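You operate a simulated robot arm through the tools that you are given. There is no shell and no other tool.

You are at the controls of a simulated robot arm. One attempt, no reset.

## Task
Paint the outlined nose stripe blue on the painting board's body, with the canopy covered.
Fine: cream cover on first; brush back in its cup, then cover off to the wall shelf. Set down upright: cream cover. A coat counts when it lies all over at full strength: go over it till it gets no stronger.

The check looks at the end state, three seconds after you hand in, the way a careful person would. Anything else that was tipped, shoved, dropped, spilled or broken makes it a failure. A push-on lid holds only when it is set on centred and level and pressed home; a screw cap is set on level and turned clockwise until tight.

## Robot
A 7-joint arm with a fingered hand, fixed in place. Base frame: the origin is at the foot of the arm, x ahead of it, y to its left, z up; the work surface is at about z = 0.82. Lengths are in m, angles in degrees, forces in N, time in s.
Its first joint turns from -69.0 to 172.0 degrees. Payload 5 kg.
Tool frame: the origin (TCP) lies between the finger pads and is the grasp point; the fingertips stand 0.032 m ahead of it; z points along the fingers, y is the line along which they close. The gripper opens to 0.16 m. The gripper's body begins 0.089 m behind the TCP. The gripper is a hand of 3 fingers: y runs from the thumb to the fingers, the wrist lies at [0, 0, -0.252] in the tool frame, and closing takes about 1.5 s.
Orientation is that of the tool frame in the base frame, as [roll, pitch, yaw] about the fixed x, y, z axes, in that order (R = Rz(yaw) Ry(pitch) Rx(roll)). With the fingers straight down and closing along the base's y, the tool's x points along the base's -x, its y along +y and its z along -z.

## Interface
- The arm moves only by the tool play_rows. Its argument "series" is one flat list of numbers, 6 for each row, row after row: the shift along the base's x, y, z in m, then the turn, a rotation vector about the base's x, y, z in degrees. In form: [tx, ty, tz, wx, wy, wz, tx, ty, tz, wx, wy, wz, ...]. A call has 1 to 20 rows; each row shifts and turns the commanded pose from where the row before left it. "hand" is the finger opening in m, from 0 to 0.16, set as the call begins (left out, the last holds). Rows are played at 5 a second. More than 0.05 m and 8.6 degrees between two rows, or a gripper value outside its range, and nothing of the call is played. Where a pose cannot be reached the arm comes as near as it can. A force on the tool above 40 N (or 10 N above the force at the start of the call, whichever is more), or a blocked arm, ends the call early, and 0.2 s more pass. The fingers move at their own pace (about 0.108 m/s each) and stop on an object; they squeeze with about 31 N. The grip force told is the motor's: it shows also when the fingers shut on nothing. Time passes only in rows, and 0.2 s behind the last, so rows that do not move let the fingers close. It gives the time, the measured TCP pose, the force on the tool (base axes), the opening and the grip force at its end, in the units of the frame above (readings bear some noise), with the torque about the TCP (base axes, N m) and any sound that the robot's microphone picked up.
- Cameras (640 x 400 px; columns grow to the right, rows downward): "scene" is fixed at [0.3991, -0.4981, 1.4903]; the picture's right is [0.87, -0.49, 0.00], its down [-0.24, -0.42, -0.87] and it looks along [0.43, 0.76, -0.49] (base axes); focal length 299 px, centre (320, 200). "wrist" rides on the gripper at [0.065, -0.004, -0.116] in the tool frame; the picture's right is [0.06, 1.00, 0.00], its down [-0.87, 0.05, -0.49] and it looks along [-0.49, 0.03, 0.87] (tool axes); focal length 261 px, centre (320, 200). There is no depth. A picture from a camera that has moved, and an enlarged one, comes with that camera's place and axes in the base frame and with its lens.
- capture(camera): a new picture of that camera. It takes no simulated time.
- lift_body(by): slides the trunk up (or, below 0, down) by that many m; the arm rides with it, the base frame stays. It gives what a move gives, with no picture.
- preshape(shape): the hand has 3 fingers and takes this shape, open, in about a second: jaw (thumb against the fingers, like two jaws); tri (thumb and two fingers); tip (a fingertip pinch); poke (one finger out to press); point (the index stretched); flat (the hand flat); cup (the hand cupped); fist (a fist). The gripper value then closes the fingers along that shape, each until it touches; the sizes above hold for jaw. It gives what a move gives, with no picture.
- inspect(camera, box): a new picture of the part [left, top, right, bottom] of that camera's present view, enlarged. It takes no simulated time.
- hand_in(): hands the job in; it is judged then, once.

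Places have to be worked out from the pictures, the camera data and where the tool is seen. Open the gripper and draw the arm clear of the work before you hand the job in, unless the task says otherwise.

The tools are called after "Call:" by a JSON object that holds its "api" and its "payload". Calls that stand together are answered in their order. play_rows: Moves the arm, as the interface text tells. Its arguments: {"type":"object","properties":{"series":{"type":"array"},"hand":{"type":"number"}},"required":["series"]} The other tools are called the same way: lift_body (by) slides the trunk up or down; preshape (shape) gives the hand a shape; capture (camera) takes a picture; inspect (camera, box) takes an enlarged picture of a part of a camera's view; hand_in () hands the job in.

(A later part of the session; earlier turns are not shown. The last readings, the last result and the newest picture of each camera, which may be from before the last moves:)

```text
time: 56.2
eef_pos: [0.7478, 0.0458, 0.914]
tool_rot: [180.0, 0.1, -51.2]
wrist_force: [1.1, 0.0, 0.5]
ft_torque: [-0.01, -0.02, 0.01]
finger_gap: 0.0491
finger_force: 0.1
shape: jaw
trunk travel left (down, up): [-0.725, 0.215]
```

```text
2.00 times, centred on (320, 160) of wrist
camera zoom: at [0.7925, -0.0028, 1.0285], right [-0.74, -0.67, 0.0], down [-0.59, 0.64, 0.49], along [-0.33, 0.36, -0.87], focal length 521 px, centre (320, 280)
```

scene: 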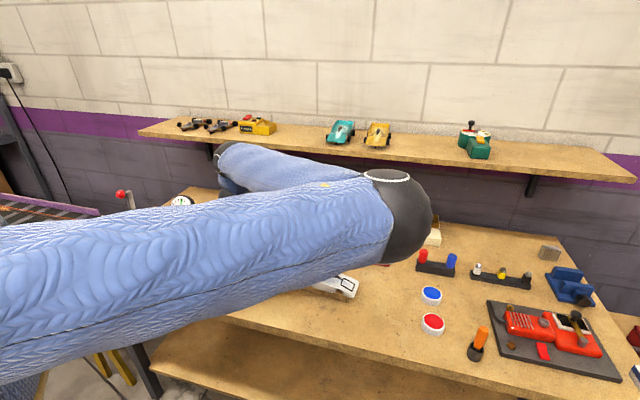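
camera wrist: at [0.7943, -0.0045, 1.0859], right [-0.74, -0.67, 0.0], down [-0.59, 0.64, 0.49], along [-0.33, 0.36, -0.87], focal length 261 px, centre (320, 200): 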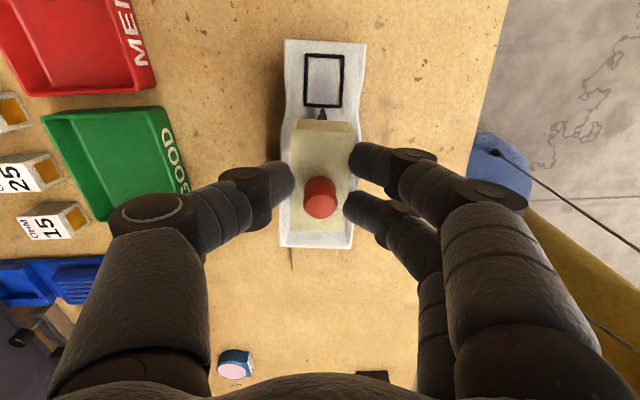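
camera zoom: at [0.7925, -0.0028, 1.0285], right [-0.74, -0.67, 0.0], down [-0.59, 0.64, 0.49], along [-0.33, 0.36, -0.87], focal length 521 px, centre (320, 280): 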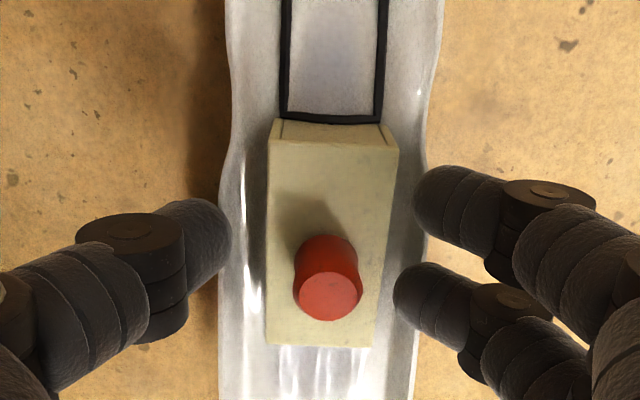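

It released cleanly: the cover sits square on the canopy with its front at the outline. I'll open wider, rise straight up and check it.

Call:
{"api": "play_rows", "payload": {"series": [0, 0, 0, 0, 0, 0, 0, 0, 0.03, 0, 0, 0, 0, 0, 0.04, 0, 0, 0, 0, 0, 0.04, 0, 0, 0, 0, 0, 0, 0, 0, 0], "hand": 0.08}}

Call:
{"api": "capture", "payload": {"camera": "wrist"}}

Call:
{"api": "inspect", "payload": {"camera": "wrist", "box": [256, 60, 384, 160]}}

```text
time: 57.4
eef_pos: [0.7483, 0.0464, 1.0246]
tool_rot: [179.9, 0.1, -51.2]
wrist_force: [0.3, 0.6, -0.1]
ft_torque: [0.01, 0.05, -0.01]
finger_gap: 0.0794
finger_force: 0.2
shape: jaw
trunk travel left (down, up): [-0.725, 0.215]
```

```text
taken
camera wrist: at [0.7944, -0.0023, 1.1392], right [-0.74, -0.67, 0.0], down [-0.59, 0.64, 0.49], along [-0.33, 0.36, -0.87], focal length 261 px, centre (320, 200)
```

wrist: 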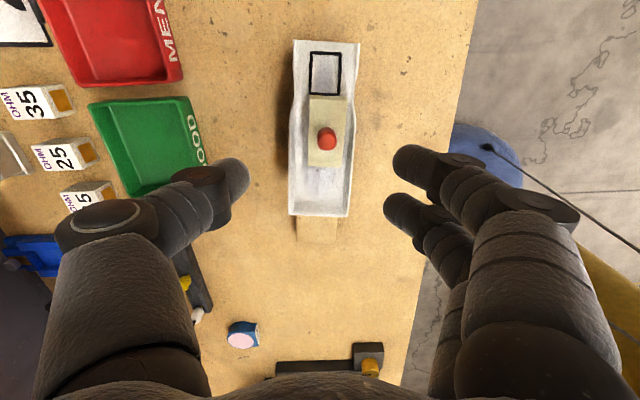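

```text
4.00 times, centred on (320, 110) of wrist
camera zoom: at [0.7944, -0.0023, 1.1392], right [-0.74, -0.67, 0.0], down [-0.59, 0.64, 0.49], along [-0.33, 0.36, -0.87], focal length 1043 px, centre (320, 560)
```

zoom: 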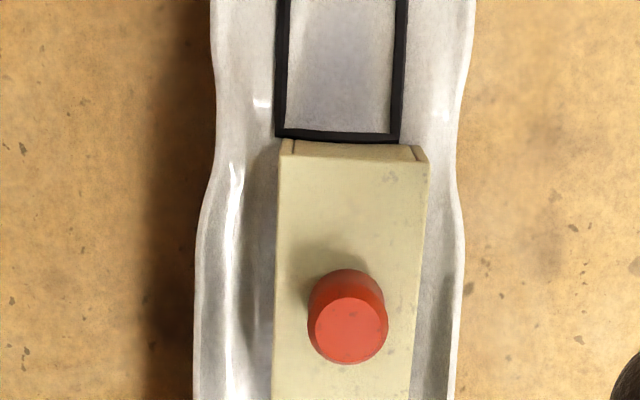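

The cover is seated square on the body. Next is the brush: I'll move toward the right end, turning the tool so the camera faces outward over the orange brush.

Call:
{"api": "play_rows", "payload": {"series": [0, 0, 0.03, 0, 0, -8.5, 0.0031, -0.0157, 0.0062, 0, 0, -8.5, 0.0031, -0.0157, 0.0062, 0, 0, -8.5, 0.0031, -0.0157, 0.0062, 0, 0, -8.5, 0.0031, -0.0157, 0.0062, 0, 0, -8.5, 0.0031, -0.0157, 0.0062, 0, 0, -8.5, 0.0031, -0.0157, 0.0062, 0, 0, -8.5, 0.0031, -0.0157, 0.0062, 0, 0, -8.5, 0.0031, -0.0157, 0.0062, 0, 0, -8.5, 0.0031, -0.0157, 0.0062, 0, 0, -8.5, 0.0031, -0.0157, 0.0062, 0, 0, -8.5, 0.0031, -0.0157, 0.0062, 0, 0, -8.5, 0.0031, -0.0157, 0.0062, 0, 0, -8.5, 0.0031, -0.0157, 0.0062, 0, 0, -8.5, 0.0031, -0.0157, 0.0062, 0, 0, -8.5, 0.0031, -0.0157, 0.0062, 0, 0, -8.5, 0.0031, -0.0157, 0, 0, 0, -8.5, 0, 0, 0, 0, 0, 0], "hand": 0.16}}

Call:
{"api": "capture", "payload": {"camera": "wrist"}}

Call:
{"api": "capture", "payload": {"camera": "scene"}}

```text
time: 61.2
eef_pos: [0.7977, -0.2054, 1.1466]
tool_rot: [180.0, 0.0, 164.3]
wrist_force: [0.1, -0.1, -0.1]
ft_torque: [-0.03, 0.0, -0.02]
finger_gap: 0.1598
finger_force: 0.0
shape: jaw
trunk travel left (down, up): [-0.725, 0.215]
```

```text
taken
camera wrist: at [0.7337, -0.191, 1.2617], right [0.21, 0.98, 0.0], down [0.85, -0.18, 0.49], along [0.48, -0.1, -0.87], focal length 261 px, centre (320, 200)
```

wrist: 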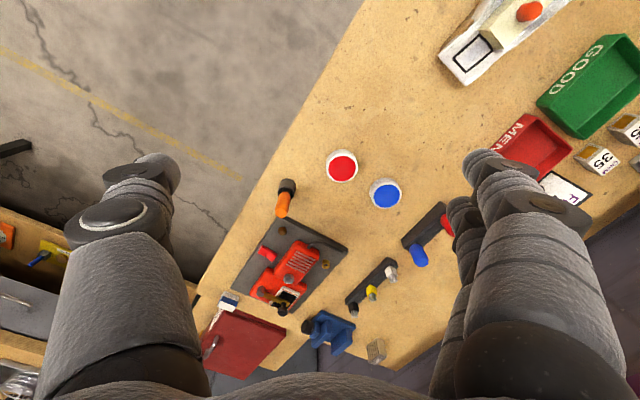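

```text
taken
```

scene: 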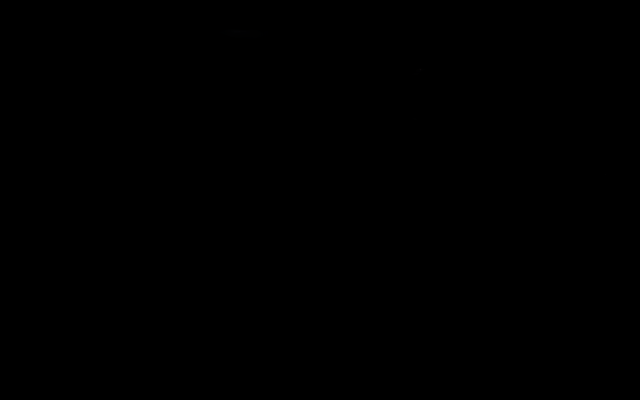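

Call:
{"api": "inspect", "payload": {"camera": "wrist", "box": [250, 140, 410, 240]}}

Call:
{"api": "inspect", "payload": {"camera": "wrist", "box": [430, 0, 590, 100]}}

```text
4.00 times, centred on (330, 190) of wrist
camera zoom: at [0.7337, -0.191, 1.2617], right [0.21, 0.98, 0.0], down [0.85, -0.18, 0.49], along [0.48, -0.1, -0.87], focal length 1043 px, centre (280, 240)
```

zoom: 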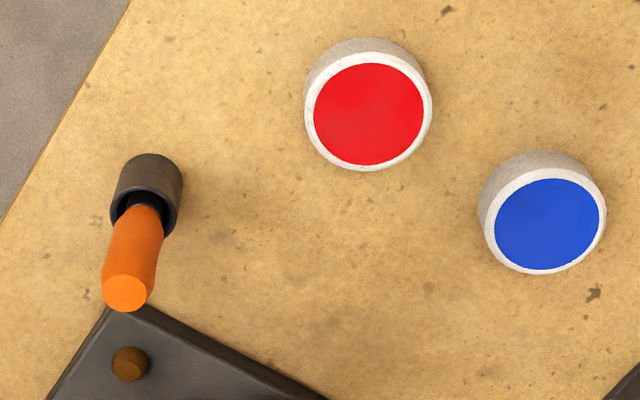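

```text
4.00 times, centred on (510, 50) of wrist
camera zoom: at [0.7337, -0.191, 1.2617], right [0.21, 0.98, 0.0], down [0.85, -0.18, 0.49], along [0.48, -0.1, -0.87], focal length 1043 px, centre (-440, 800)
```

zoom: 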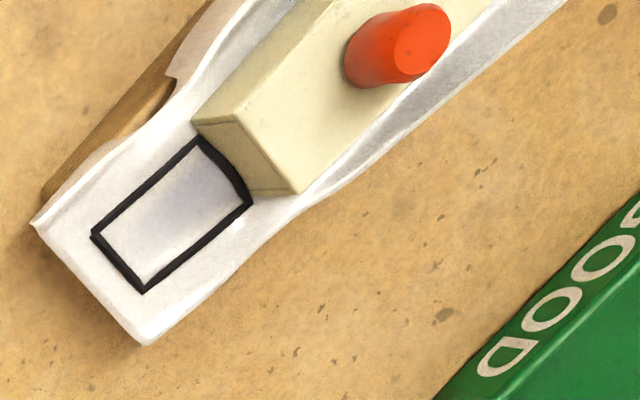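

The brush handle stands vertical at about (0.935, -0.297), from z 0.85 to 0.915. The blue dish is at about (0.986, -0.116) with its rim near z 0.835. Before grasping the round handle, I'll watch in free air how the "tri" fingers converge.

Call:
{"api": "preshape", "payload": {"shape": "tri"}}

Call:
{"api": "play_rows", "payload": {"series": [0, 0, 0, 0, 0, 0, 0, 0, 0, 0, 0, 0, 0, 0, 0, 0, 0, 0, 0, 0, 0, 0, 0, 0, 0, 0, 0, 0, 0, 0, 0, 0, 0, 0, 0, 0], "hand": 0.03}}

Call:
{"api": "capture", "payload": {"camera": "wrist"}}

Call:
{"api": "preshape", "payload": {"shape": "tip"}}

Call:
{"api": "play_rows", "payload": {"series": [0, 0, 0, 0, 0, 0, 0, 0, 0, 0, 0, 0, 0, 0, 0, 0, 0, 0, 0, 0, 0, 0, 0, 0, 0, 0, 0, 0, 0, 0, 0, 0, 0, 0, 0, 0], "hand": 0.03}}

Call:
{"api": "capture", "payload": {"camera": "wrist"}}

```text
time: 62.1
eef_pos: [0.796, -0.2055, 1.1465]
tool_rot: [-180.0, 0.0, 164.3]
wrist_force: [-0.1, -0.2, -0.1]
ft_torque: [0.0, -0.01, -0.03]
finger_gap: 0.1602
finger_force: 0.0
shape: tri
trunk travel left (down, up): [-0.725, 0.215]
```

```text
time: 63.5
eef_pos: [0.7963, -0.2054, 1.1456]
tool_rot: [-179.9, -0.1, 164.3]
wrist_force: [-0.9, 0.0, 0.7]
ft_torque: [-0.02, -0.03, -0.01]
finger_gap: 0.0308
finger_force: 0.0
shape: tri
trunk travel left (down, up): [-0.725, 0.215]
```

```text
taken
camera wrist: at [0.7337, -0.1915, 1.2616], right [0.21, 0.98, 0.0], down [0.85, -0.18, 0.49], along [0.48, -0.1, -0.87], focal length 261 px, centre (320, 200)
```

wrist: 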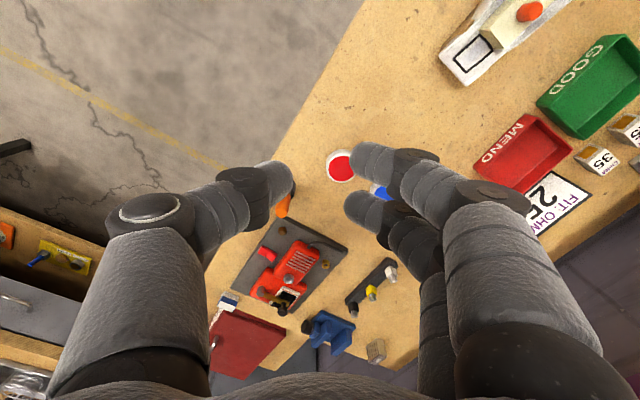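

```text
time: 64.4
eef_pos: [0.796, -0.2051, 1.1471]
tool_rot: [180.0, 0.0, 164.2]
wrist_force: [0.0, -0.5, -0.4]
ft_torque: [0.0, 0.02, 0.01]
finger_gap: 0.1599
finger_force: 0.0
shape: tip
trunk travel left (down, up): [-0.725, 0.215]
```

```text
time: 65.8
eef_pos: [0.7967, -0.2051, 1.1457]
tool_rot: [-180.0, -0.1, 164.3]
wrist_force: [0.5, -0.1, -0.4]
ft_torque: [0.0, 0.02, 0.02]
finger_gap: 0.0306
finger_force: 0.1
shape: tip
trunk travel left (down, up): [-0.725, 0.215]
```

```text
taken
camera wrist: at [0.7337, -0.1915, 1.2616], right [0.21, 0.98, 0.0], down [0.85, -0.18, 0.49], along [0.48, -0.1, -0.87], focal length 261 px, centre (320, 200)
```

wrist: 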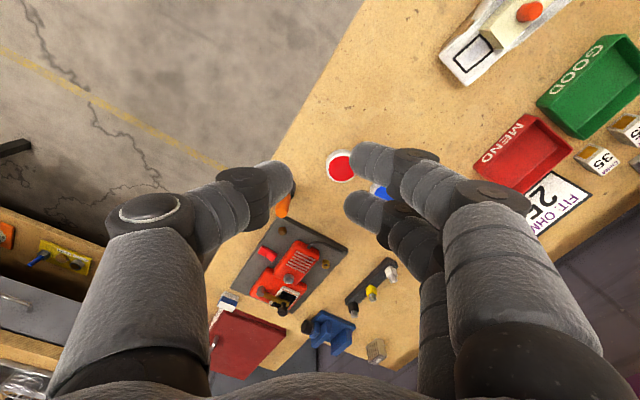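

"tri" and "tip" put the fingers in the same places as jaw, so I'll use jaw for the handle. I'll move above the brush with the hand fully open and check the alignment.

Call:
{"api": "preshape", "payload": {"shape": "jaw"}}

Call:
{"api": "play_rows", "payload": {"series": [0.0276, -0.0192, -0.02, 0, 0, 0, 0.0276, -0.0192, -0.02, 0, 0, 0, 0.0276, -0.0192, -0.02, 0, 0, 0, 0.0276, -0.0192, -0.02, 0, 0, 0, 0.0276, -0.0192, -0.02, 0, 0, 0, 0, 0, 0, 0, 0, 0], "hand": 0.16}}

Call:
{"api": "capture", "payload": {"camera": "wrist"}}

Call:
{"api": "inspect", "payload": {"camera": "wrist", "box": [240, 60, 440, 185]}}

```text
time: 66.7
eef_pos: [0.7962, -0.2062, 1.1461]
tool_rot: [-180.0, -0.1, 164.3]
wrist_force: [0.2, 0.6, 0.2]
ft_torque: [0.0, -0.01, 0.0]
finger_gap: 0.1599
finger_force: 0.0
shape: jaw
trunk travel left (down, up): [-0.725, 0.215]
```

```text
time: 68.1
eef_pos: [0.9366, -0.3035, 1.0457]
tool_rot: [179.9, 0.0, 164.3]
wrist_force: [-0.6, -0.6, 0.3]
ft_torque: [0.02, -0.02, 0.01]
finger_gap: 0.1599
finger_force: 0.1
shape: jaw
trunk travel left (down, up): [-0.725, 0.215]
```

```text
taken
camera wrist: at [0.872, -0.289, 1.1602], right [0.21, 0.98, 0.0], down [0.85, -0.18, 0.49], along [0.48, -0.1, -0.87], focal length 261 px, centre (320, 200)
```

wrist: 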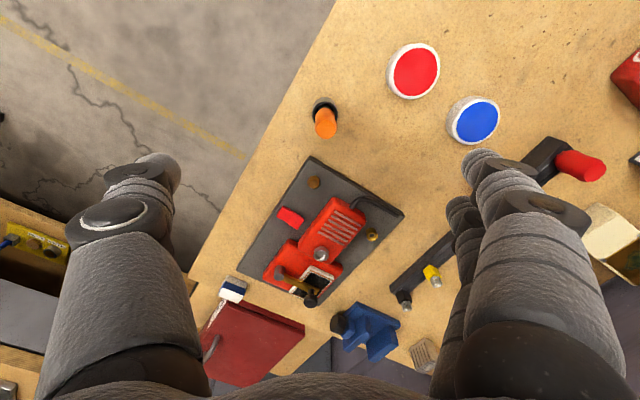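

```text
3.20 times, centred on (340, 122) of wrist
camera zoom: at [0.872, -0.289, 1.1602], right [0.21, 0.98, 0.0], down [0.85, -0.18, 0.49], along [0.48, -0.1, -0.87], focal length 834 px, centre (256, 448)
```

zoom: 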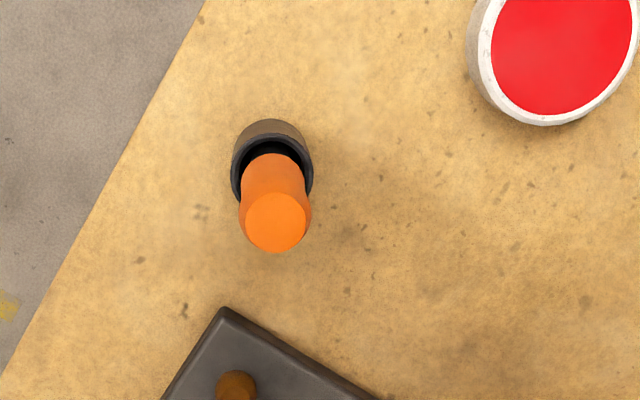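

The brush top is at about (0.934, -0.297). I'll shift so the handle sits slightly on the finger side of centre, narrow the opening and descend around the handle to TCP z ≈ 0.915.

Call:
{"api": "play_rows", "payload": {"series": [-0.0037, 0.0026, -0.03, 0, 0, 0, 0, 0, -0.03, 0, 0, 0, 0, 0, -0.03, 0, 0, 0, 0, 0, -0.02, 0, 0, 0, 0, 0, 0, 0, 0, 0], "hand": 0.08}}

Call:
{"api": "capture", "payload": {"camera": "wrist"}}

Call:
{"api": "inspect", "payload": {"camera": "wrist", "box": [220, 90, 420, 215]}}

```text
time: 69.3
eef_pos: [0.9321, -0.2995, 0.936]
tool_rot: [180.0, -0.1, 164.3]
wrist_force: [-0.8, 0.2, 0.2]
ft_torque: [0.0, 0.01, -0.05]
finger_gap: 0.0809
finger_force: 0.0
shape: jaw
trunk travel left (down, up): [-0.725, 0.215]
```

```text
taken
camera wrist: at [0.8685, -0.2855, 1.0512], right [0.21, 0.98, 0.0], down [0.85, -0.18, 0.49], along [0.48, -0.1, -0.87], focal length 261 px, centre (320, 200)
```

wrist: 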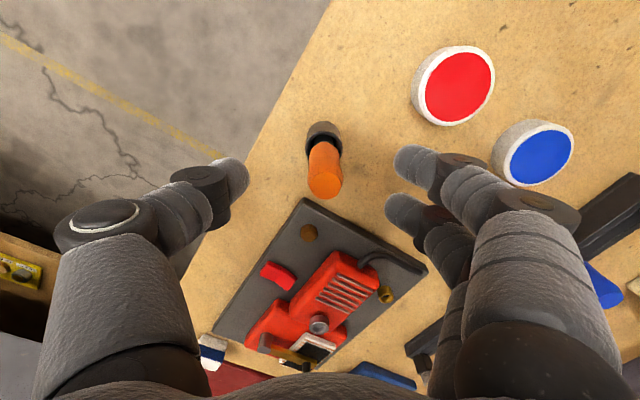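

```text
3.20 times, centred on (320, 152) of wrist
camera zoom: at [0.8685, -0.2855, 1.0512], right [0.21, 0.98, 0.0], down [0.85, -0.18, 0.49], along [0.48, -0.1, -0.87], focal length 834 px, centre (320, 352)
```

zoom: 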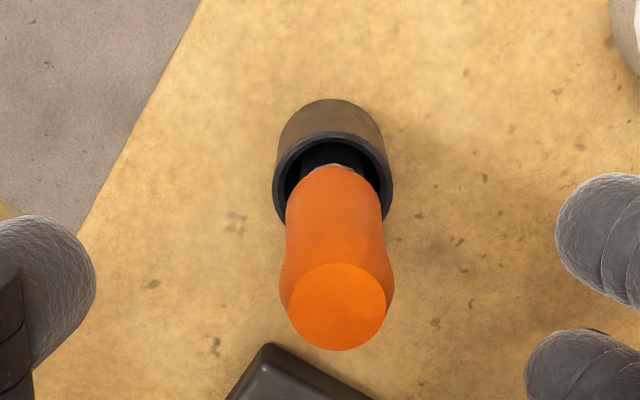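

The handle is nicely between the thumb and the finger pair. I'll go down the last 21 mm and close gently on it.

Call:
{"api": "play_rows", "payload": {"series": [0, 0, -0.011, 0, 0, 0, 0, 0, -0.01, 0, 0, 0, 0, 0, 0, 0, 0, 0]}}

Call:
{"api": "play_rows", "payload": {"series": [0, 0, 0, 0, 0, 0, 0, 0, 0, 0, 0, 0, 0, 0, 0, 0, 0, 0, 0, 0, 0, 0, 0, 0, 0, 0, 0, 0, 0, 0, 0, 0, 0, 0, 0, 0], "hand": 0.0}}

Call:
{"api": "capture", "payload": {"camera": "wrist"}}

Call:
{"api": "inspect", "payload": {"camera": "wrist", "box": [220, 90, 420, 215]}}

```text
time: 70.1
eef_pos: [0.9315, -0.2981, 0.9147]
tool_rot: [-180.0, 0.0, 164.3]
wrist_force: [-0.5, 0.6, 0.0]
ft_torque: [0.01, -0.02, -0.01]
finger_gap: 0.0808
finger_force: 0.1
shape: jaw
trunk travel left (down, up): [-0.725, 0.215]
```

```text
time: 71.5
eef_pos: [0.9306, -0.2985, 0.9161]
tool_rot: [-179.9, 0.0, 164.2]
wrist_force: [-0.3, 0.1, -0.4]
ft_torque: [0.0, -0.01, 0.02]
finger_gap: 0.0082
finger_force: 31.1
shape: jaw
trunk travel left (down, up): [-0.725, 0.215]
```

```text
taken
camera wrist: at [0.8685, -0.2845, 1.0303], right [0.21, 0.98, 0.0], down [0.85, -0.18, 0.49], along [0.48, -0.1, -0.87], focal length 261 px, centre (320, 200)
```

wrist: 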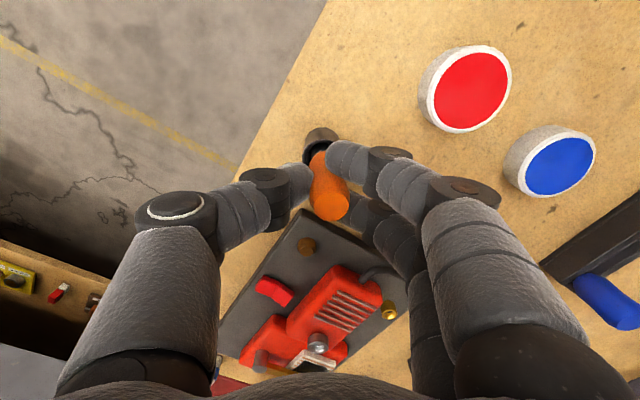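

```text
3.20 times, centred on (320, 152) of wrist
camera zoom: at [0.8685, -0.2845, 1.0303], right [0.21, 0.98, 0.0], down [0.85, -0.18, 0.49], along [0.48, -0.1, -0.87], focal length 834 px, centre (320, 352)
```

zoom: 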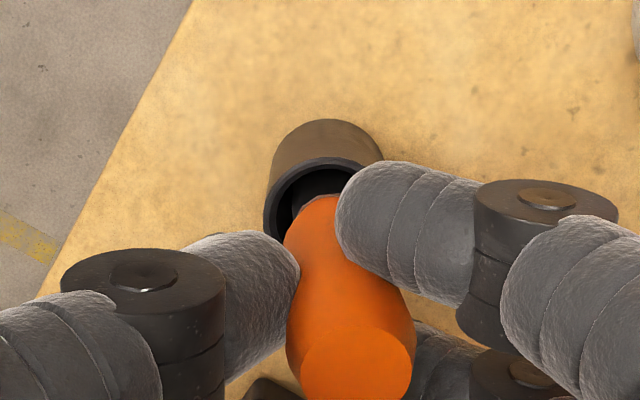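

The handle is gripped firmly, leaning a few degrees toward the finger side. I'll lift straight up slowly and check that the cup stays put.

Call:
{"api": "play_rows", "payload": {"series": [0, 0, 0.01, 0, 0, 0, 0, 0, 0.01, 0, 0, 0, 0, 0, 0.01, 0, 0, 0, 0, 0, 0.01, 0, 0, 0, 0, 0, 0, 0, 0, 0]}}

Call:
{"api": "inspect", "payload": {"camera": "wrist", "box": [220, 70, 420, 220]}}

```text
time: 72.7
eef_pos: [0.9314, -0.2984, 0.9556]
tool_rot: [180.0, 0.0, 164.3]
wrist_force: [1.3, -0.3, 0.5]
ft_torque: [0.01, 0.0, 0.0]
finger_gap: 0.0084
finger_force: 31.1
shape: jaw
trunk travel left (down, up): [-0.725, 0.215]
```

```text
2.67 times, centred on (320, 145) of wrist
camera zoom: at [0.8685, -0.285, 1.0708], right [0.21, 0.98, 0.0], down [0.85, -0.18, 0.49], along [0.48, -0.1, -0.87], focal length 695 px, centre (320, 347)
```

zoom: 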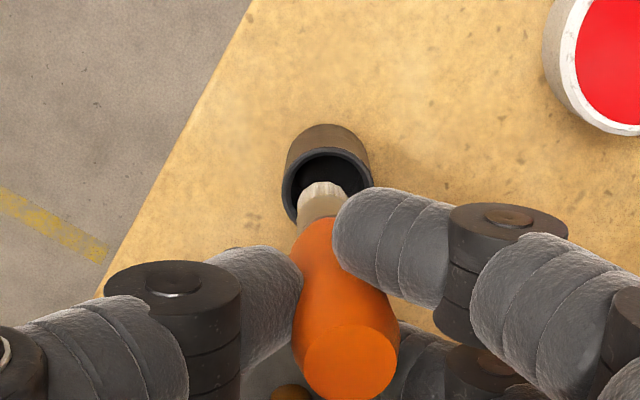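

The bristles are emerging cleanly and the cup hasn't moved. I'll lift clear and look at the brush tip.

Call:
{"api": "play_rows", "payload": {"series": [0, 0, 0.02, 0, 0, 0, 0, 0, 0.03, 0, 0, 0, 0, 0, 0.03, 0, 0, 0, 0, 0, 0, 0, 0, 0]}}

Call:
{"api": "capture", "payload": {"camera": "wrist"}}

Call:
{"api": "inspect", "payload": {"camera": "wrist", "box": [220, 70, 420, 220]}}

Call:
{"api": "capture", "payload": {"camera": "scene"}}

```text
time: 73.7
eef_pos: [0.9323, -0.3011, 1.0332]
tool_rot: [179.9, -0.1, 164.3]
wrist_force: [0.4, 0.4, 0.2]
ft_torque: [0.02, -0.01, -0.01]
finger_gap: 0.0083
finger_force: 30.4
shape: jaw
trunk travel left (down, up): [-0.725, 0.215]
```

```text
taken
camera wrist: at [0.8694, -0.2864, 1.1488], right [0.21, 0.98, 0.0], down [0.85, -0.18, 0.49], along [0.48, -0.1, -0.87], focal length 261 px, centre (320, 200)
```

wrist: 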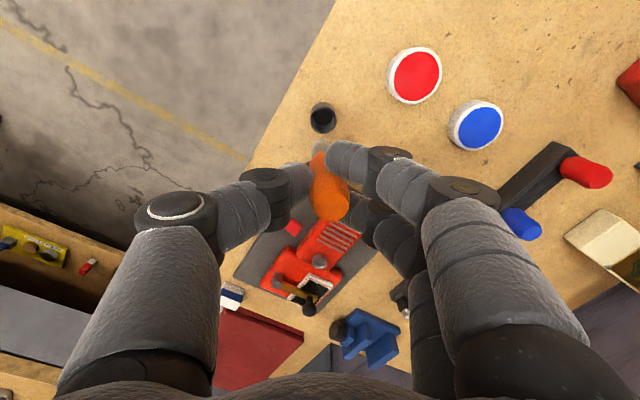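

```text
2.67 times, centred on (320, 145) of wrist
camera zoom: at [0.8694, -0.2864, 1.1488], right [0.21, 0.98, 0.0], down [0.85, -0.18, 0.49], along [0.48, -0.1, -0.87], focal length 695 px, centre (320, 347)
```

zoom: 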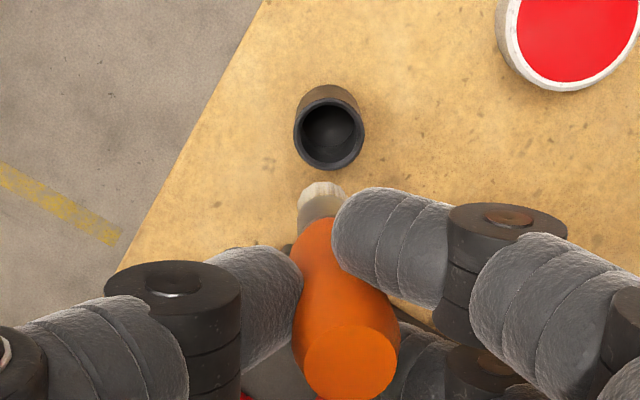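

```text
taken
```

scene: 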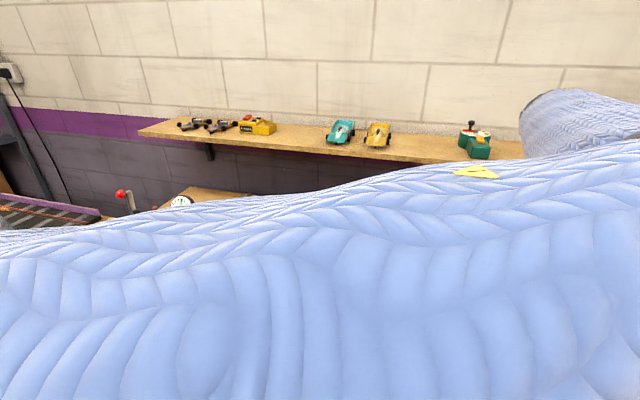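

The brush is held well and the cup stands unmoved at (0.932, -0.296). I judge the bristle tip to be about 92 mm below the TCP and 4 mm inward. I'll move across above the blue dish.

Call:
{"api": "play_rows", "payload": {"series": [0.011, 0.0459, 0, 0, 0, 0, 0.011, 0.0459, 0, 0, 0, 0, 0.011, 0.0459, 0, 0, 0, 0, 0.011, 0.0459, 0, 0, 0, 0, 0, 0, 0, 0, 0, 0, 0, 0, 0, 0, 0, 0]}}

Call:
{"api": "capture", "payload": {"camera": "wrist"}}

Call:
{"api": "inspect", "payload": {"camera": "wrist", "box": [220, 50, 420, 200]}}

```text
time: 75.1
eef_pos: [0.9763, -0.1136, 1.0345]
tool_rot: [180.0, 0.2, 164.4]
wrist_force: [0.2, 0.5, -0.5]
ft_torque: [0.01, -0.01, -0.02]
finger_gap: 0.008
finger_force: 31.4
shape: jaw
trunk travel left (down, up): [-0.725, 0.215]
```

```text
taken
camera wrist: at [0.9119, -0.1004, 1.15], right [0.21, 0.98, 0.0], down [0.85, -0.18, 0.49], along [0.48, -0.1, -0.87], focal length 261 px, centre (320, 200)
```

wrist: 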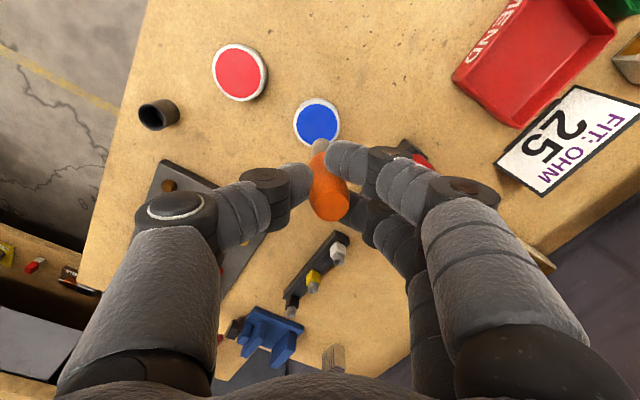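

```text
2.67 times, centred on (320, 125) of wrist
camera zoom: at [0.9119, -0.1004, 1.15], right [0.21, 0.98, 0.0], down [0.85, -0.18, 0.49], along [0.48, -0.1, -0.87], focal length 695 px, centre (320, 400)
```

zoom: 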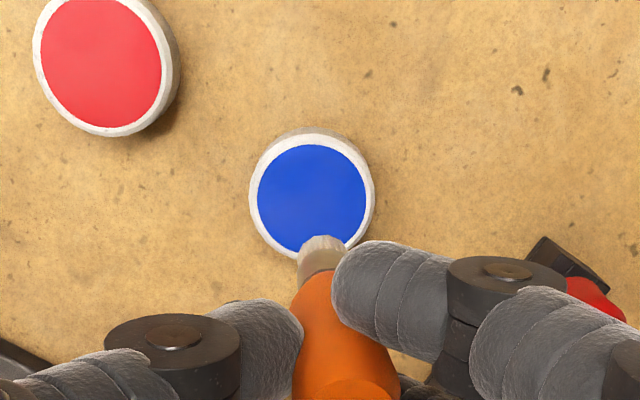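

The brush tip is over the blue paint's near half, about 12 mm from the dish centre at (0.983, -0.118). I'll nudge toward the centre and descend toward the paint.

Call:
{"api": "play_rows", "payload": {"series": [0.003, -0.004, -0.025, 0, 0, 0, 0, 0, -0.03, 0, 0, 0, 0, 0, -0.03, 0, 0, 0, 0, 0, 0, 0, 0, 0]}}

Call:
{"api": "inspect", "payload": {"camera": "wrist", "box": [220, 50, 420, 200]}}

```text
time: 76.1
eef_pos: [0.9791, -0.1216, 0.9502]
tool_rot: [-180.0, 0.0, 164.3]
wrist_force: [0.7, 1.0, -0.7]
ft_torque: [0.01, 0.03, 0.02]
finger_gap: 0.0082
finger_force: 31.3
shape: jaw
trunk travel left (down, up): [-0.725, 0.215]
```

```text
2.67 times, centred on (320, 125) of wrist
camera zoom: at [0.9153, -0.1074, 1.0661], right [0.21, 0.98, 0.0], down [0.85, -0.18, 0.49], along [0.48, -0.1, -0.87], focal length 695 px, centre (320, 400)
```

zoom: 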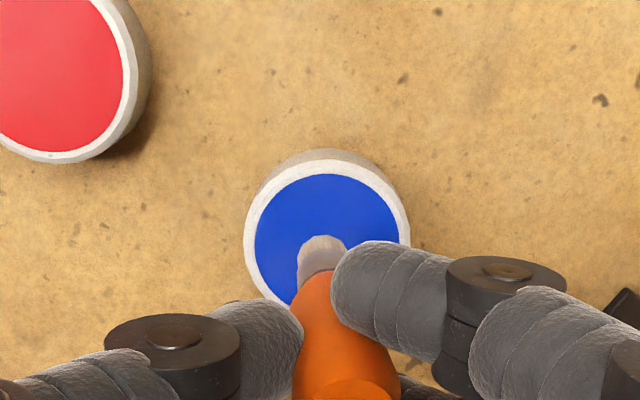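

The tip is about 2 cm above the paint, over its centre. I'll lower in small steps.

Call:
{"api": "play_rows", "payload": {"series": [0, 0, -0.008, 0, 0, 0, 0, 0, -0.007, 0, 0, 0, 0, 0, 0, 0, 0, 0]}}

Call:
{"api": "play_rows", "payload": {"series": [0, 0, -0.003, 0, 0, 0, 0, 0, 0, 0, 0, 0]}}

Call:
{"api": "play_rows", "payload": {"series": [0, 0, -0.003, 0, 0, 0, 0, 0, 0, 0, 0, 0]}}

Call:
{"api": "inspect", "payload": {"camera": "wrist", "box": [220, 50, 420, 200]}}

```text
time: 76.9
eef_pos: [0.9786, -0.1203, 0.9365]
tool_rot: [180.0, 0.0, 164.4]
wrist_force: [0.0, -0.4, -0.4]
ft_torque: [0.04, -0.02, 0.02]
finger_gap: 0.0084
finger_force: 31.2
shape: jaw
trunk travel left (down, up): [-0.725, 0.215]
```

```text
time: 77.5
eef_pos: [0.979, -0.1201, 0.9339]
tool_rot: [180.0, 0.0, 164.3]
wrist_force: [0.2, -0.3, 0.0]
ft_torque: [0.0, 0.0, -0.02]
finger_gap: 0.0082
finger_force: 30.6
shape: jaw
trunk travel left (down, up): [-0.725, 0.215]
```

```text
time: 78.1
eef_pos: [0.9788, -0.1192, 0.9322]
tool_rot: [-180.0, 0.2, 164.3]
wrist_force: [0.8, -1.0, 12.8]
ft_torque: [0.0, -0.05, 0.02]
finger_gap: 0.0084
finger_force: 31.3
shape: jaw
trunk travel left (down, up): [-0.725, 0.215]
```

```text
2.67 times, centred on (320, 125) of wrist
camera zoom: at [0.9149, -0.1063, 1.0468], right [0.21, 0.98, 0.0], down [0.85, -0.18, 0.49], along [0.48, -0.1, -0.87], focal length 695 px, centre (320, 400)
```

zoom: 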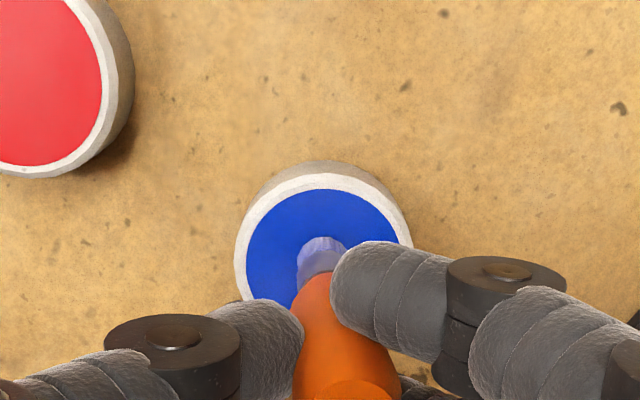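

Contact at TCP z ≈ 0.932, and the bristles are taking up blue. I'll ease the pressure and dwell to load them fully.

Call:
{"api": "play_rows", "payload": {"series": [0, 0, 0.001, 0, 0, 0, 0, 0, 0, 0, 0, 0, 0, 0, 0, 0, 0, 0, 0, 0, 0, 0, 0, 0, 0, 0, 0, 0, 0, 0, 0, 0, 0, 0, 0, 0, 0, 0, 0, 0, 0, 0]}}

Call:
{"api": "inspect", "payload": {"camera": "wrist", "box": [220, 50, 420, 200]}}

```text
time: 79.7
eef_pos: [0.9793, -0.1202, 0.9325]
tool_rot: [-180.0, 0.0, 164.3]
wrist_force: [0.4, -1.7, 11.4]
ft_torque: [-0.01, -0.08, 0.01]
finger_gap: 0.0086
finger_force: 31.0
shape: jaw
trunk travel left (down, up): [-0.725, 0.215]
```

```text
2.67 times, centred on (320, 125) of wrist
camera zoom: at [0.9146, -0.1061, 1.0469], right [0.21, 0.98, 0.0], down [0.85, -0.18, 0.49], along [0.48, -0.1, -0.87], focal length 695 px, centre (320, 400)
```

zoom: 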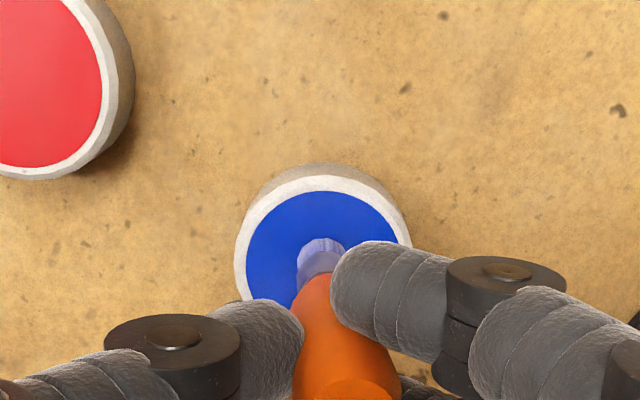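

Call:
{"api": "play_rows", "payload": {"series": [0, 0, 0.01, 0, 0, 0, 0, 0, 0.02, 0, 0, 0, 0, 0, 0.02, 0, 0, 0, 0, 0, 0, 0, 0, 0]}}

Call:
{"api": "inspect", "payload": {"camera": "wrist", "box": [260, 90, 380, 180]}}

```text
time: 80.7
eef_pos: [0.9792, -0.1199, 0.9803]
tool_rot: [-179.9, -0.1, 164.3]
wrist_force: [0.5, 0.4, -0.1]
ft_torque: [0.0, -0.04, -0.01]
finger_gap: 0.0082
finger_force: 31.1
shape: jaw
trunk travel left (down, up): [-0.725, 0.215]
```

```text
4.44 times, centred on (320, 135) of wrist
camera zoom: at [0.9158, -0.1062, 1.0955], right [0.21, 0.98, 0.0], down [0.85, -0.18, 0.49], along [0.48, -0.1, -0.87], focal length 1158 px, centre (320, 489)
```

zoom: 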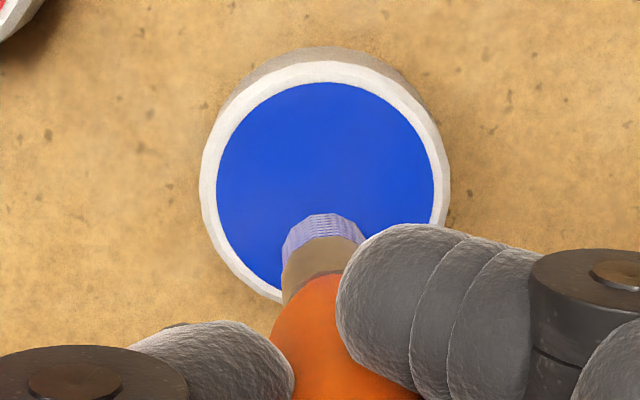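

The bristles now show a blue tint. I'll lift, carry the brush over the outlined patch and turn the tool so the fingers lie across the car, clear of the cover.

Call:
{"api": "play_rows", "payload": {"series": [0, 0, 0.035, 0, 0, 0, 0, 0, 0.035, 0, 0, 0, -0.033, 0.0206, 0, 0, 0, -7.2, -0.033, 0.0206, 0, 0, 0, -7.2, -0.033, 0.0206, 0, 0, 0, -7.2, -0.033, 0.0206, 0, 0, 0, -7.2, -0.033, 0.0206, 0, 0, 0, -7, -0.033, 0.0206, 0, 0, 0, 0, 0, 0, 0, 0, 0, 0]}}

Call:
{"api": "capture", "payload": {"camera": "wrist"}}

Call:
{"api": "inspect", "payload": {"camera": "wrist", "box": [240, 60, 400, 180]}}

```text
time: 82.7
eef_pos: [0.7798, 0.0042, 1.051]
tool_rot: [180.0, 0.1, 128.5]
wrist_force: [-0.6, -0.3, -0.2]
ft_torque: [-0.02, 0.04, -0.01]
finger_gap: 0.0086
finger_force: 31.3
shape: jaw
trunk travel left (down, up): [-0.725, 0.215]
```

```text
taken
camera wrist: at [0.7365, 0.0526, 1.1664], right [0.74, 0.67, 0.0], down [0.58, -0.65, 0.49], along [0.33, -0.36, -0.87], focal length 261 px, centre (320, 200)
```

wrist: 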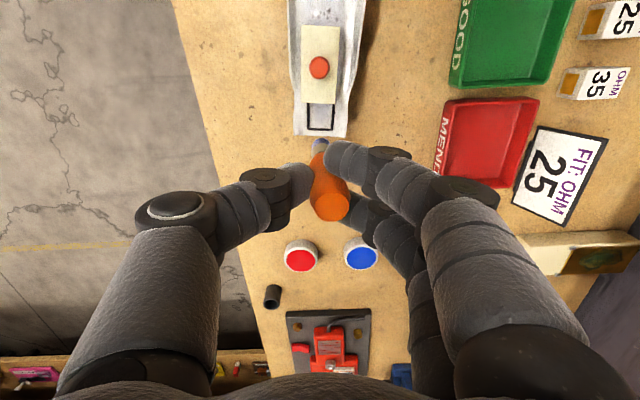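

```text
3.33 times, centred on (320, 120) of wrist
camera zoom: at [0.7365, 0.0526, 1.1664], right [0.74, 0.67, 0.0], down [0.58, -0.65, 0.49], along [0.33, -0.36, -0.87], focal length 869 px, centre (320, 467)
```

zoom: 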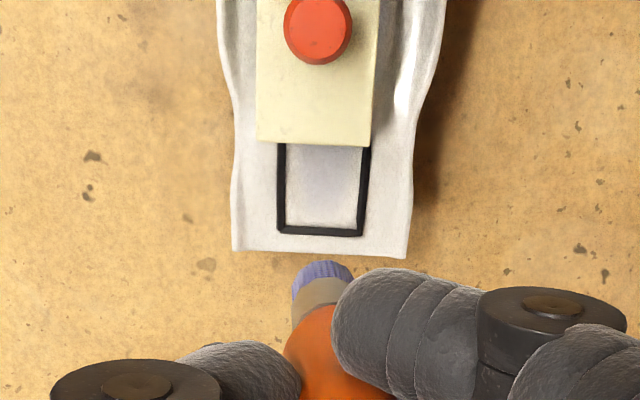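

The brush tip sits about 3.6 mm nose-ward of the tool axis. I'll line it up over the centre of the outline at about (0.778, 0.0075) and come down to just above the surface.

Call:
{"api": "play_rows", "payload": {"series": [-0.0044, 0.0055, 0, 0, 0, 0, 0, 0, -0.03, 0, 0, 0, 0, 0, -0.03, 0, 0, 0, 0, 0, -0.01, 0, 0, 0, 0, 0, 0, 0, 0, 0]}}

Call:
{"api": "capture", "payload": {"camera": "wrist"}}

Call:
{"api": "inspect", "payload": {"camera": "wrist", "box": [240, 80, 400, 200]}}

```text
time: 83.9
eef_pos: [0.7749, 0.008, 0.9821]
tool_rot: [179.9, 0.1, 128.4]
wrist_force: [0.5, -0.4, 0.7]
ft_torque: [0.03, 0.01, 0.02]
finger_gap: 0.0081
finger_force: 31.4
shape: jaw
trunk travel left (down, up): [-0.725, 0.215]
```

```text
taken
camera wrist: at [0.7323, 0.0572, 1.0967], right [0.74, 0.67, 0.0], down [0.58, -0.65, 0.49], along [0.33, -0.36, -0.87], focal length 261 px, centre (320, 200)
```

wrist: 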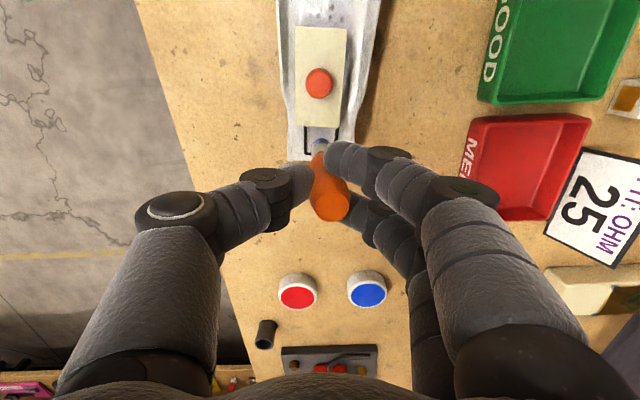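

```text
3.33 times, centred on (320, 140) of wrist
camera zoom: at [0.7323, 0.0572, 1.0967], right [0.74, 0.67, 0.0], down [0.58, -0.65, 0.49], along [0.33, -0.36, -0.87], focal length 869 px, centre (320, 400)
```

zoom: 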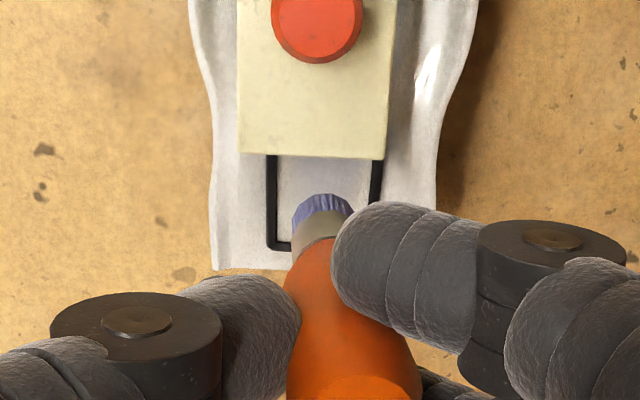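

The tip is about 2 cm above the middle of the patch. I'll descend in steps until I feel contact.

Call:
{"api": "play_rows", "payload": {"series": [0, 0, -0.006, 0, 0, 0, 0, 0, -0.006, 0, 0, 0, 0, 0, 0, 0, 0, 0]}}

Call:
{"api": "play_rows", "payload": {"series": [0, 0, -0.003, 0, 0, 0, 0, 0, 0, 0, 0, 0]}}

Call:
{"api": "play_rows", "payload": {"series": [0, 0, -0.002, 0, 0, 0, 0, 0, 0, 0, 0, 0]}}

Call:
{"api": "inspect", "payload": {"camera": "wrist", "box": [240, 80, 400, 200]}}

```text
time: 84.7
eef_pos: [0.7743, 0.0096, 0.9682]
tool_rot: [180.0, 0.0, 128.5]
wrist_force: [0.3, 0.7, -0.2]
ft_torque: [-0.02, -0.01, 0.01]
finger_gap: 0.0081
finger_force: 30.8
shape: jaw
trunk travel left (down, up): [-0.725, 0.215]
```

```text
time: 85.3
eef_pos: [0.7755, 0.0088, 0.9654]
tool_rot: [180.0, 0.0, 128.5]
wrist_force: [0.2, 0.8, -0.6]
ft_torque: [-0.02, 0.0, -0.02]
finger_gap: 0.0082
finger_force: 31.6
shape: jaw
trunk travel left (down, up): [-0.725, 0.215]
```

```text
time: 85.9
eef_pos: [0.7747, 0.009, 0.9636]
tool_rot: [-180.0, 0.0, 128.5]
wrist_force: [-0.8, 0.1, -0.5]
ft_torque: [-0.01, -0.01, 0.0]
finger_gap: 0.0085
finger_force: 31.0
shape: jaw
trunk travel left (down, up): [-0.725, 0.215]
```

```text
3.33 times, centred on (320, 140) of wrist
camera zoom: at [0.7323, 0.0581, 1.0787], right [0.74, 0.67, 0.0], down [0.58, -0.65, 0.49], along [0.33, -0.36, -0.87], focal length 869 px, centre (320, 400)
```

zoom: 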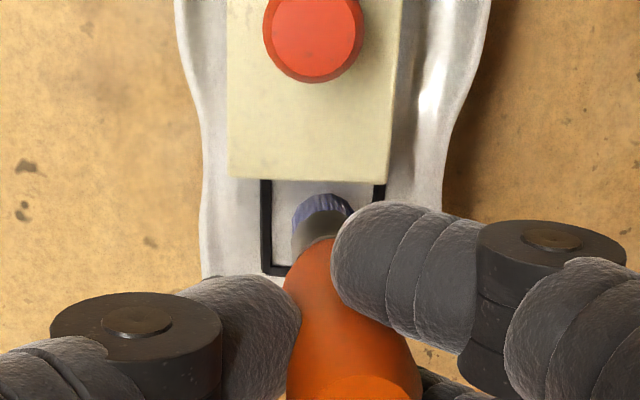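

Call:
{"api": "play_rows", "payload": {"series": [0, 0, -0.002, 0, 0, 0, 0, 0, 0, 0, 0, 0]}}

Call:
{"api": "play_rows", "payload": {"series": [0, 0, -0.002, 0, 0, 0, 0, 0, 0, 0, 0, 0]}}

Call:
{"api": "play_rows", "payload": {"series": [0, 0, -0.0015, 0, 0, 0, 0, 0, 0, 0, 0, 0]}}

Call:
{"api": "inspect", "payload": {"camera": "wrist", "box": [240, 80, 400, 200]}}

```text
time: 86.5
eef_pos: [0.776, 0.0092, 0.9621]
tool_rot: [-180.0, 0.0, 128.5]
wrist_force: [0.6, -0.7, -1.0]
ft_torque: [-0.02, 0.01, -0.03]
finger_gap: 0.0082
finger_force: 30.6
shape: jaw
trunk travel left (down, up): [-0.725, 0.215]
```

```text
time: 87.1
eef_pos: [0.776, 0.0095, 0.9598]
tool_rot: [180.0, 0.0, 128.4]
wrist_force: [-0.1, 0.2, -0.4]
ft_torque: [0.02, -0.01, 0.0]
finger_gap: 0.0082
finger_force: 30.4
shape: jaw
trunk travel left (down, up): [-0.725, 0.215]
```

```text
time: 87.7
eef_pos: [0.7761, 0.0102, 0.9582]
tool_rot: [179.9, 0.0, 128.5]
wrist_force: [0.5, 0.0, 0.0]
ft_torque: [0.0, 0.02, -0.02]
finger_gap: 0.0082
finger_force: 31.0
shape: jaw
trunk travel left (down, up): [-0.725, 0.215]
```

```text
3.33 times, centred on (320, 140) of wrist
camera zoom: at [0.7326, 0.058, 1.0734], right [0.74, 0.67, 0.0], down [0.58, -0.65, 0.49], along [0.33, -0.36, -0.87], focal length 869 px, centre (320, 400)
```

zoom: 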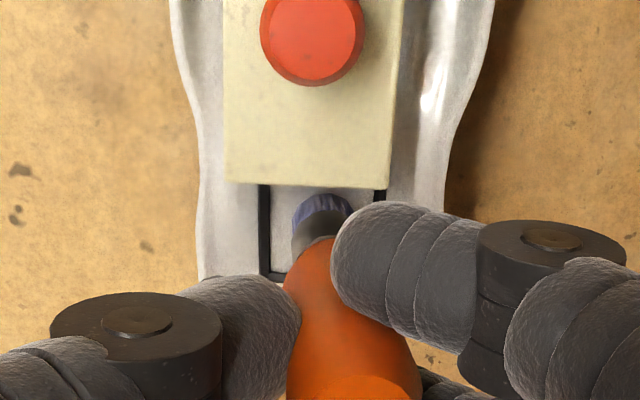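

Call:
{"api": "play_rows", "payload": {"series": [0, 0, -0.0015, 0, 0, 0, 0, 0, 0, 0, 0, 0]}}

Call:
{"api": "play_rows", "payload": {"series": [0, 0, -0.0015, 0, 0, 0, 0, 0, 0, 0, 0, 0]}}

Call:
{"api": "play_rows", "payload": {"series": [0, 0, -0.0015, 0, 0, 0, 0, 0, 0, 0, 0, 0]}}

Call:
{"api": "inspect", "payload": {"camera": "wrist", "box": [240, 80, 400, 200]}}

```text
time: 88.3
eef_pos: [0.7762, 0.0092, 0.9575]
tool_rot: [-180.0, 0.0, 128.5]
wrist_force: [0.2, 0.0, -0.5]
ft_torque: [-0.01, 0.0, 0.03]
finger_gap: 0.0081
finger_force: 31.0
shape: jaw
trunk travel left (down, up): [-0.725, 0.215]
```

```text
time: 88.9
eef_pos: [0.7765, 0.009, 0.9555]
tool_rot: [179.9, 0.1, 128.5]
wrist_force: [0.2, -0.6, -1.1]
ft_torque: [0.01, -0.02, 0.0]
finger_gap: 0.0082
finger_force: 30.9
shape: jaw
trunk travel left (down, up): [-0.725, 0.215]
```

```text
time: 89.5
eef_pos: [0.774, 0.0093, 0.9561]
tool_rot: [180.0, 0.0, 128.5]
wrist_force: [2.1, -1.7, 11.6]
ft_torque: [-0.02, -0.09, -0.03]
finger_gap: 0.0084
finger_force: 31.2
shape: jaw
trunk travel left (down, up): [-0.725, 0.215]
```

```text
3.33 times, centred on (320, 140) of wrist
camera zoom: at [0.7323, 0.0581, 1.0696], right [0.74, 0.67, 0.0], down [0.58, -0.65, 0.49], along [0.33, -0.36, -0.87], focal length 869 px, centre (320, 400)
```

zoom: 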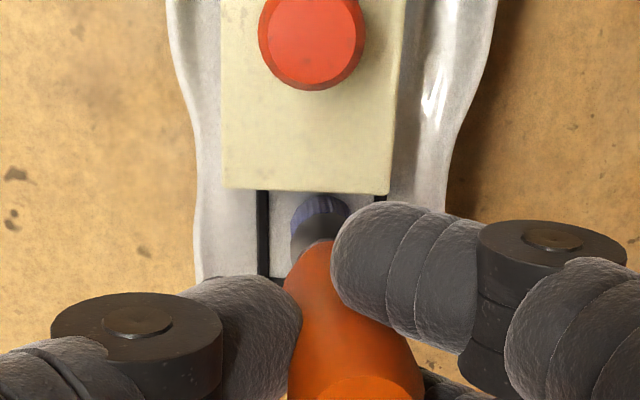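

Contact at TCP z ≈ 0.9553. I'll ease the pressure slightly, make a short trial stroke across the patch, then lift to see what it leaves.

Call:
{"api": "play_rows", "payload": {"series": [0, 0, 0.0007, 0, 0, 0, 0.0024, 0.0019, 0, 0, 0, 0, 0.0024, 0.0019, 0, 0, 0, 0, -0.0024, -0.0019, 0, 0, 0, 0, -0.0024, -0.0019, 0, 0, 0, 0, -0.0024, -0.0019, 0, 0, 0, 0, -0.0024, -0.0019, 0, 0, 0, 0, 0.0024, 0.0019, 0, 0, 0, 0, 0.0024, 0.0019, 0, 0, 0, 0]}}

Call:
{"api": "play_rows", "payload": {"series": [0, 0, 0.01, 0, 0, 0, 0.01, -0.0125, 0.02, 0, 0, 0, 0.015, -0.0187, 0.02, 0, 0, 0, 0, 0, 0, 0, 0, 0]}}

Call:
{"api": "capture", "payload": {"camera": "wrist"}}

Call:
{"api": "inspect", "payload": {"camera": "wrist", "box": [270, 60, 390, 150]}}

```text
time: 91.5
eef_pos: [0.776, 0.0096, 0.9549]
tool_rot: [-180.0, 0.0, 128.5]
wrist_force: [-1.0, -1.6, 4.2]
ft_torque: [-0.15, 0.09, 0.02]
finger_gap: 0.0087
finger_force: 30.5
shape: jaw
trunk travel left (down, up): [-0.725, 0.215]
```

```text
time: 92.5
eef_pos: [0.8005, -0.0219, 1.0036]
tool_rot: [179.9, 0.0, 128.6]
wrist_force: [0.4, -0.3, -0.7]
ft_torque: [-0.02, 0.03, 0.0]
finger_gap: 0.0085
finger_force: 31.0
shape: jaw
trunk travel left (down, up): [-0.725, 0.215]
```

```text
taken
camera wrist: at [0.7582, 0.0276, 1.1191], right [0.74, 0.67, 0.0], down [0.58, -0.65, 0.49], along [0.33, -0.36, -0.87], focal length 261 px, centre (320, 200)
```

wrist: 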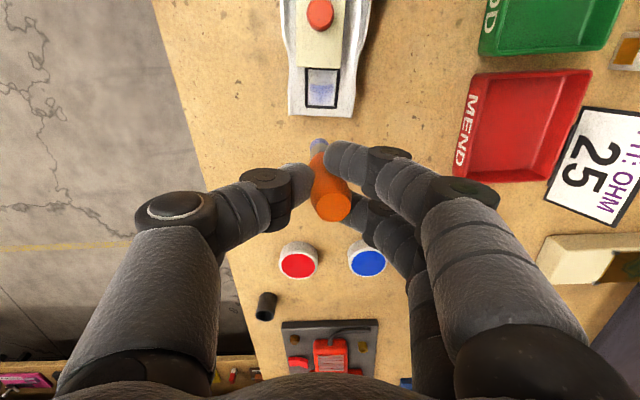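

```text
4.44 times, centred on (330, 105) of wrist
camera zoom: at [0.7582, 0.0276, 1.1191], right [0.74, 0.67, 0.0], down [0.58, -0.65, 0.49], along [0.33, -0.36, -0.87], focal length 1158 px, centre (276, 622)
```

zoom: 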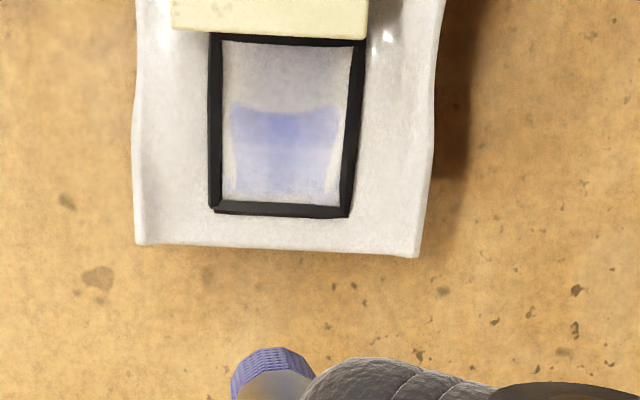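

The trial stroke left a pale blue band inside the outline, over the nose-ward two thirds and well centred laterally. I'll go back down and work across the patch, stepping tailward to reach the rear part.

Call:
{"api": "play_rows", "payload": {"series": [-0.0125, 0.0156, -0.02, 0, 0, 0, -0.0125, 0.0156, -0.019, 0, 0, 0, -0.0025, 0.0031, -0.009, 0, 0, 0, 0, 0, 0, 0, 0, 0]}}

Call:
{"api": "play_rows", "payload": {"series": [0, 0, -0.0012, 0, 0, 0, 0.0024, 0.0019, 0, 0, 0, 0, 0.0024, 0.0019, 0, 0, 0, 0, -0.0024, -0.0019, 0, 0, 0, 0, -0.0024, -0.0019, 0, 0, 0, 0, -0.0024, -0.0019, 0, 0, 0, 0, -0.0024, -0.0019, 0, 0, 0, 0, 0.0024, 0.0019, 0, 0, 0, 0, 0.0024, 0.0019, 0, 0, 0, 0]}}

Call:
{"api": "play_rows", "payload": {"series": [-0.0025, 0.0031, 0.001, 0, 0, 0, 0.0024, 0.0019, 0, 0, 0, 0, 0.0024, 0.0019, 0, 0, 0, 0, -0.0024, -0.0019, 0, 0, 0, 0, -0.0024, -0.0019, 0, 0, 0, 0, -0.0024, -0.0019, 0, 0, 0, 0, -0.0024, -0.0019, 0, 0, 0, 0, 0.0024, 0.0019, 0, 0, 0, 0, 0.0024, 0.0019, 0, 0, 0, 0]}}

Call:
{"api": "inspect", "payload": {"camera": "wrist", "box": [240, 80, 400, 200]}}

```text
time: 93.5
eef_pos: [0.7723, 0.0131, 0.959]
tool_rot: [180.0, 0.2, 128.5]
wrist_force: [1.6, -2.1, 19.2]
ft_torque: [-0.06, -0.14, -0.02]
finger_gap: 0.0089
finger_force: 31.0
shape: jaw
trunk travel left (down, up): [-0.725, 0.215]
```

```text
time: 95.5
eef_pos: [0.7751, 0.0121, 0.9564]
tool_rot: [-179.9, 0.0, 128.4]
wrist_force: [-0.3, 0.1, -0.1]
ft_torque: [0.02, -0.01, 0.02]
finger_gap: 0.009
finger_force: 31.0
shape: jaw
trunk travel left (down, up): [-0.725, 0.215]
```

```text
time: 97.5
eef_pos: [0.7713, 0.0144, 0.9558]
tool_rot: [179.9, -0.1, 128.5]
wrist_force: [-0.4, -0.2, -0.5]
ft_torque: [0.01, -0.02, 0.02]
finger_gap: 0.0091
finger_force: 31.0
shape: jaw
trunk travel left (down, up): [-0.725, 0.215]
```

```text
3.33 times, centred on (320, 140) of wrist
camera zoom: at [0.7278, 0.0634, 1.0705], right [0.74, 0.67, 0.0], down [0.58, -0.65, 0.49], along [0.33, -0.36, -0.87], focal length 869 px, centre (320, 400)
```

zoom: 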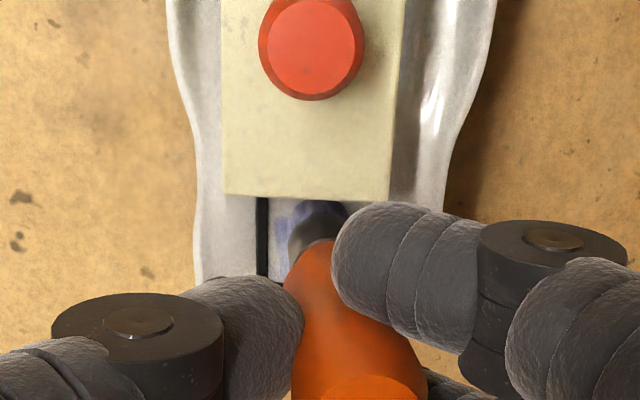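

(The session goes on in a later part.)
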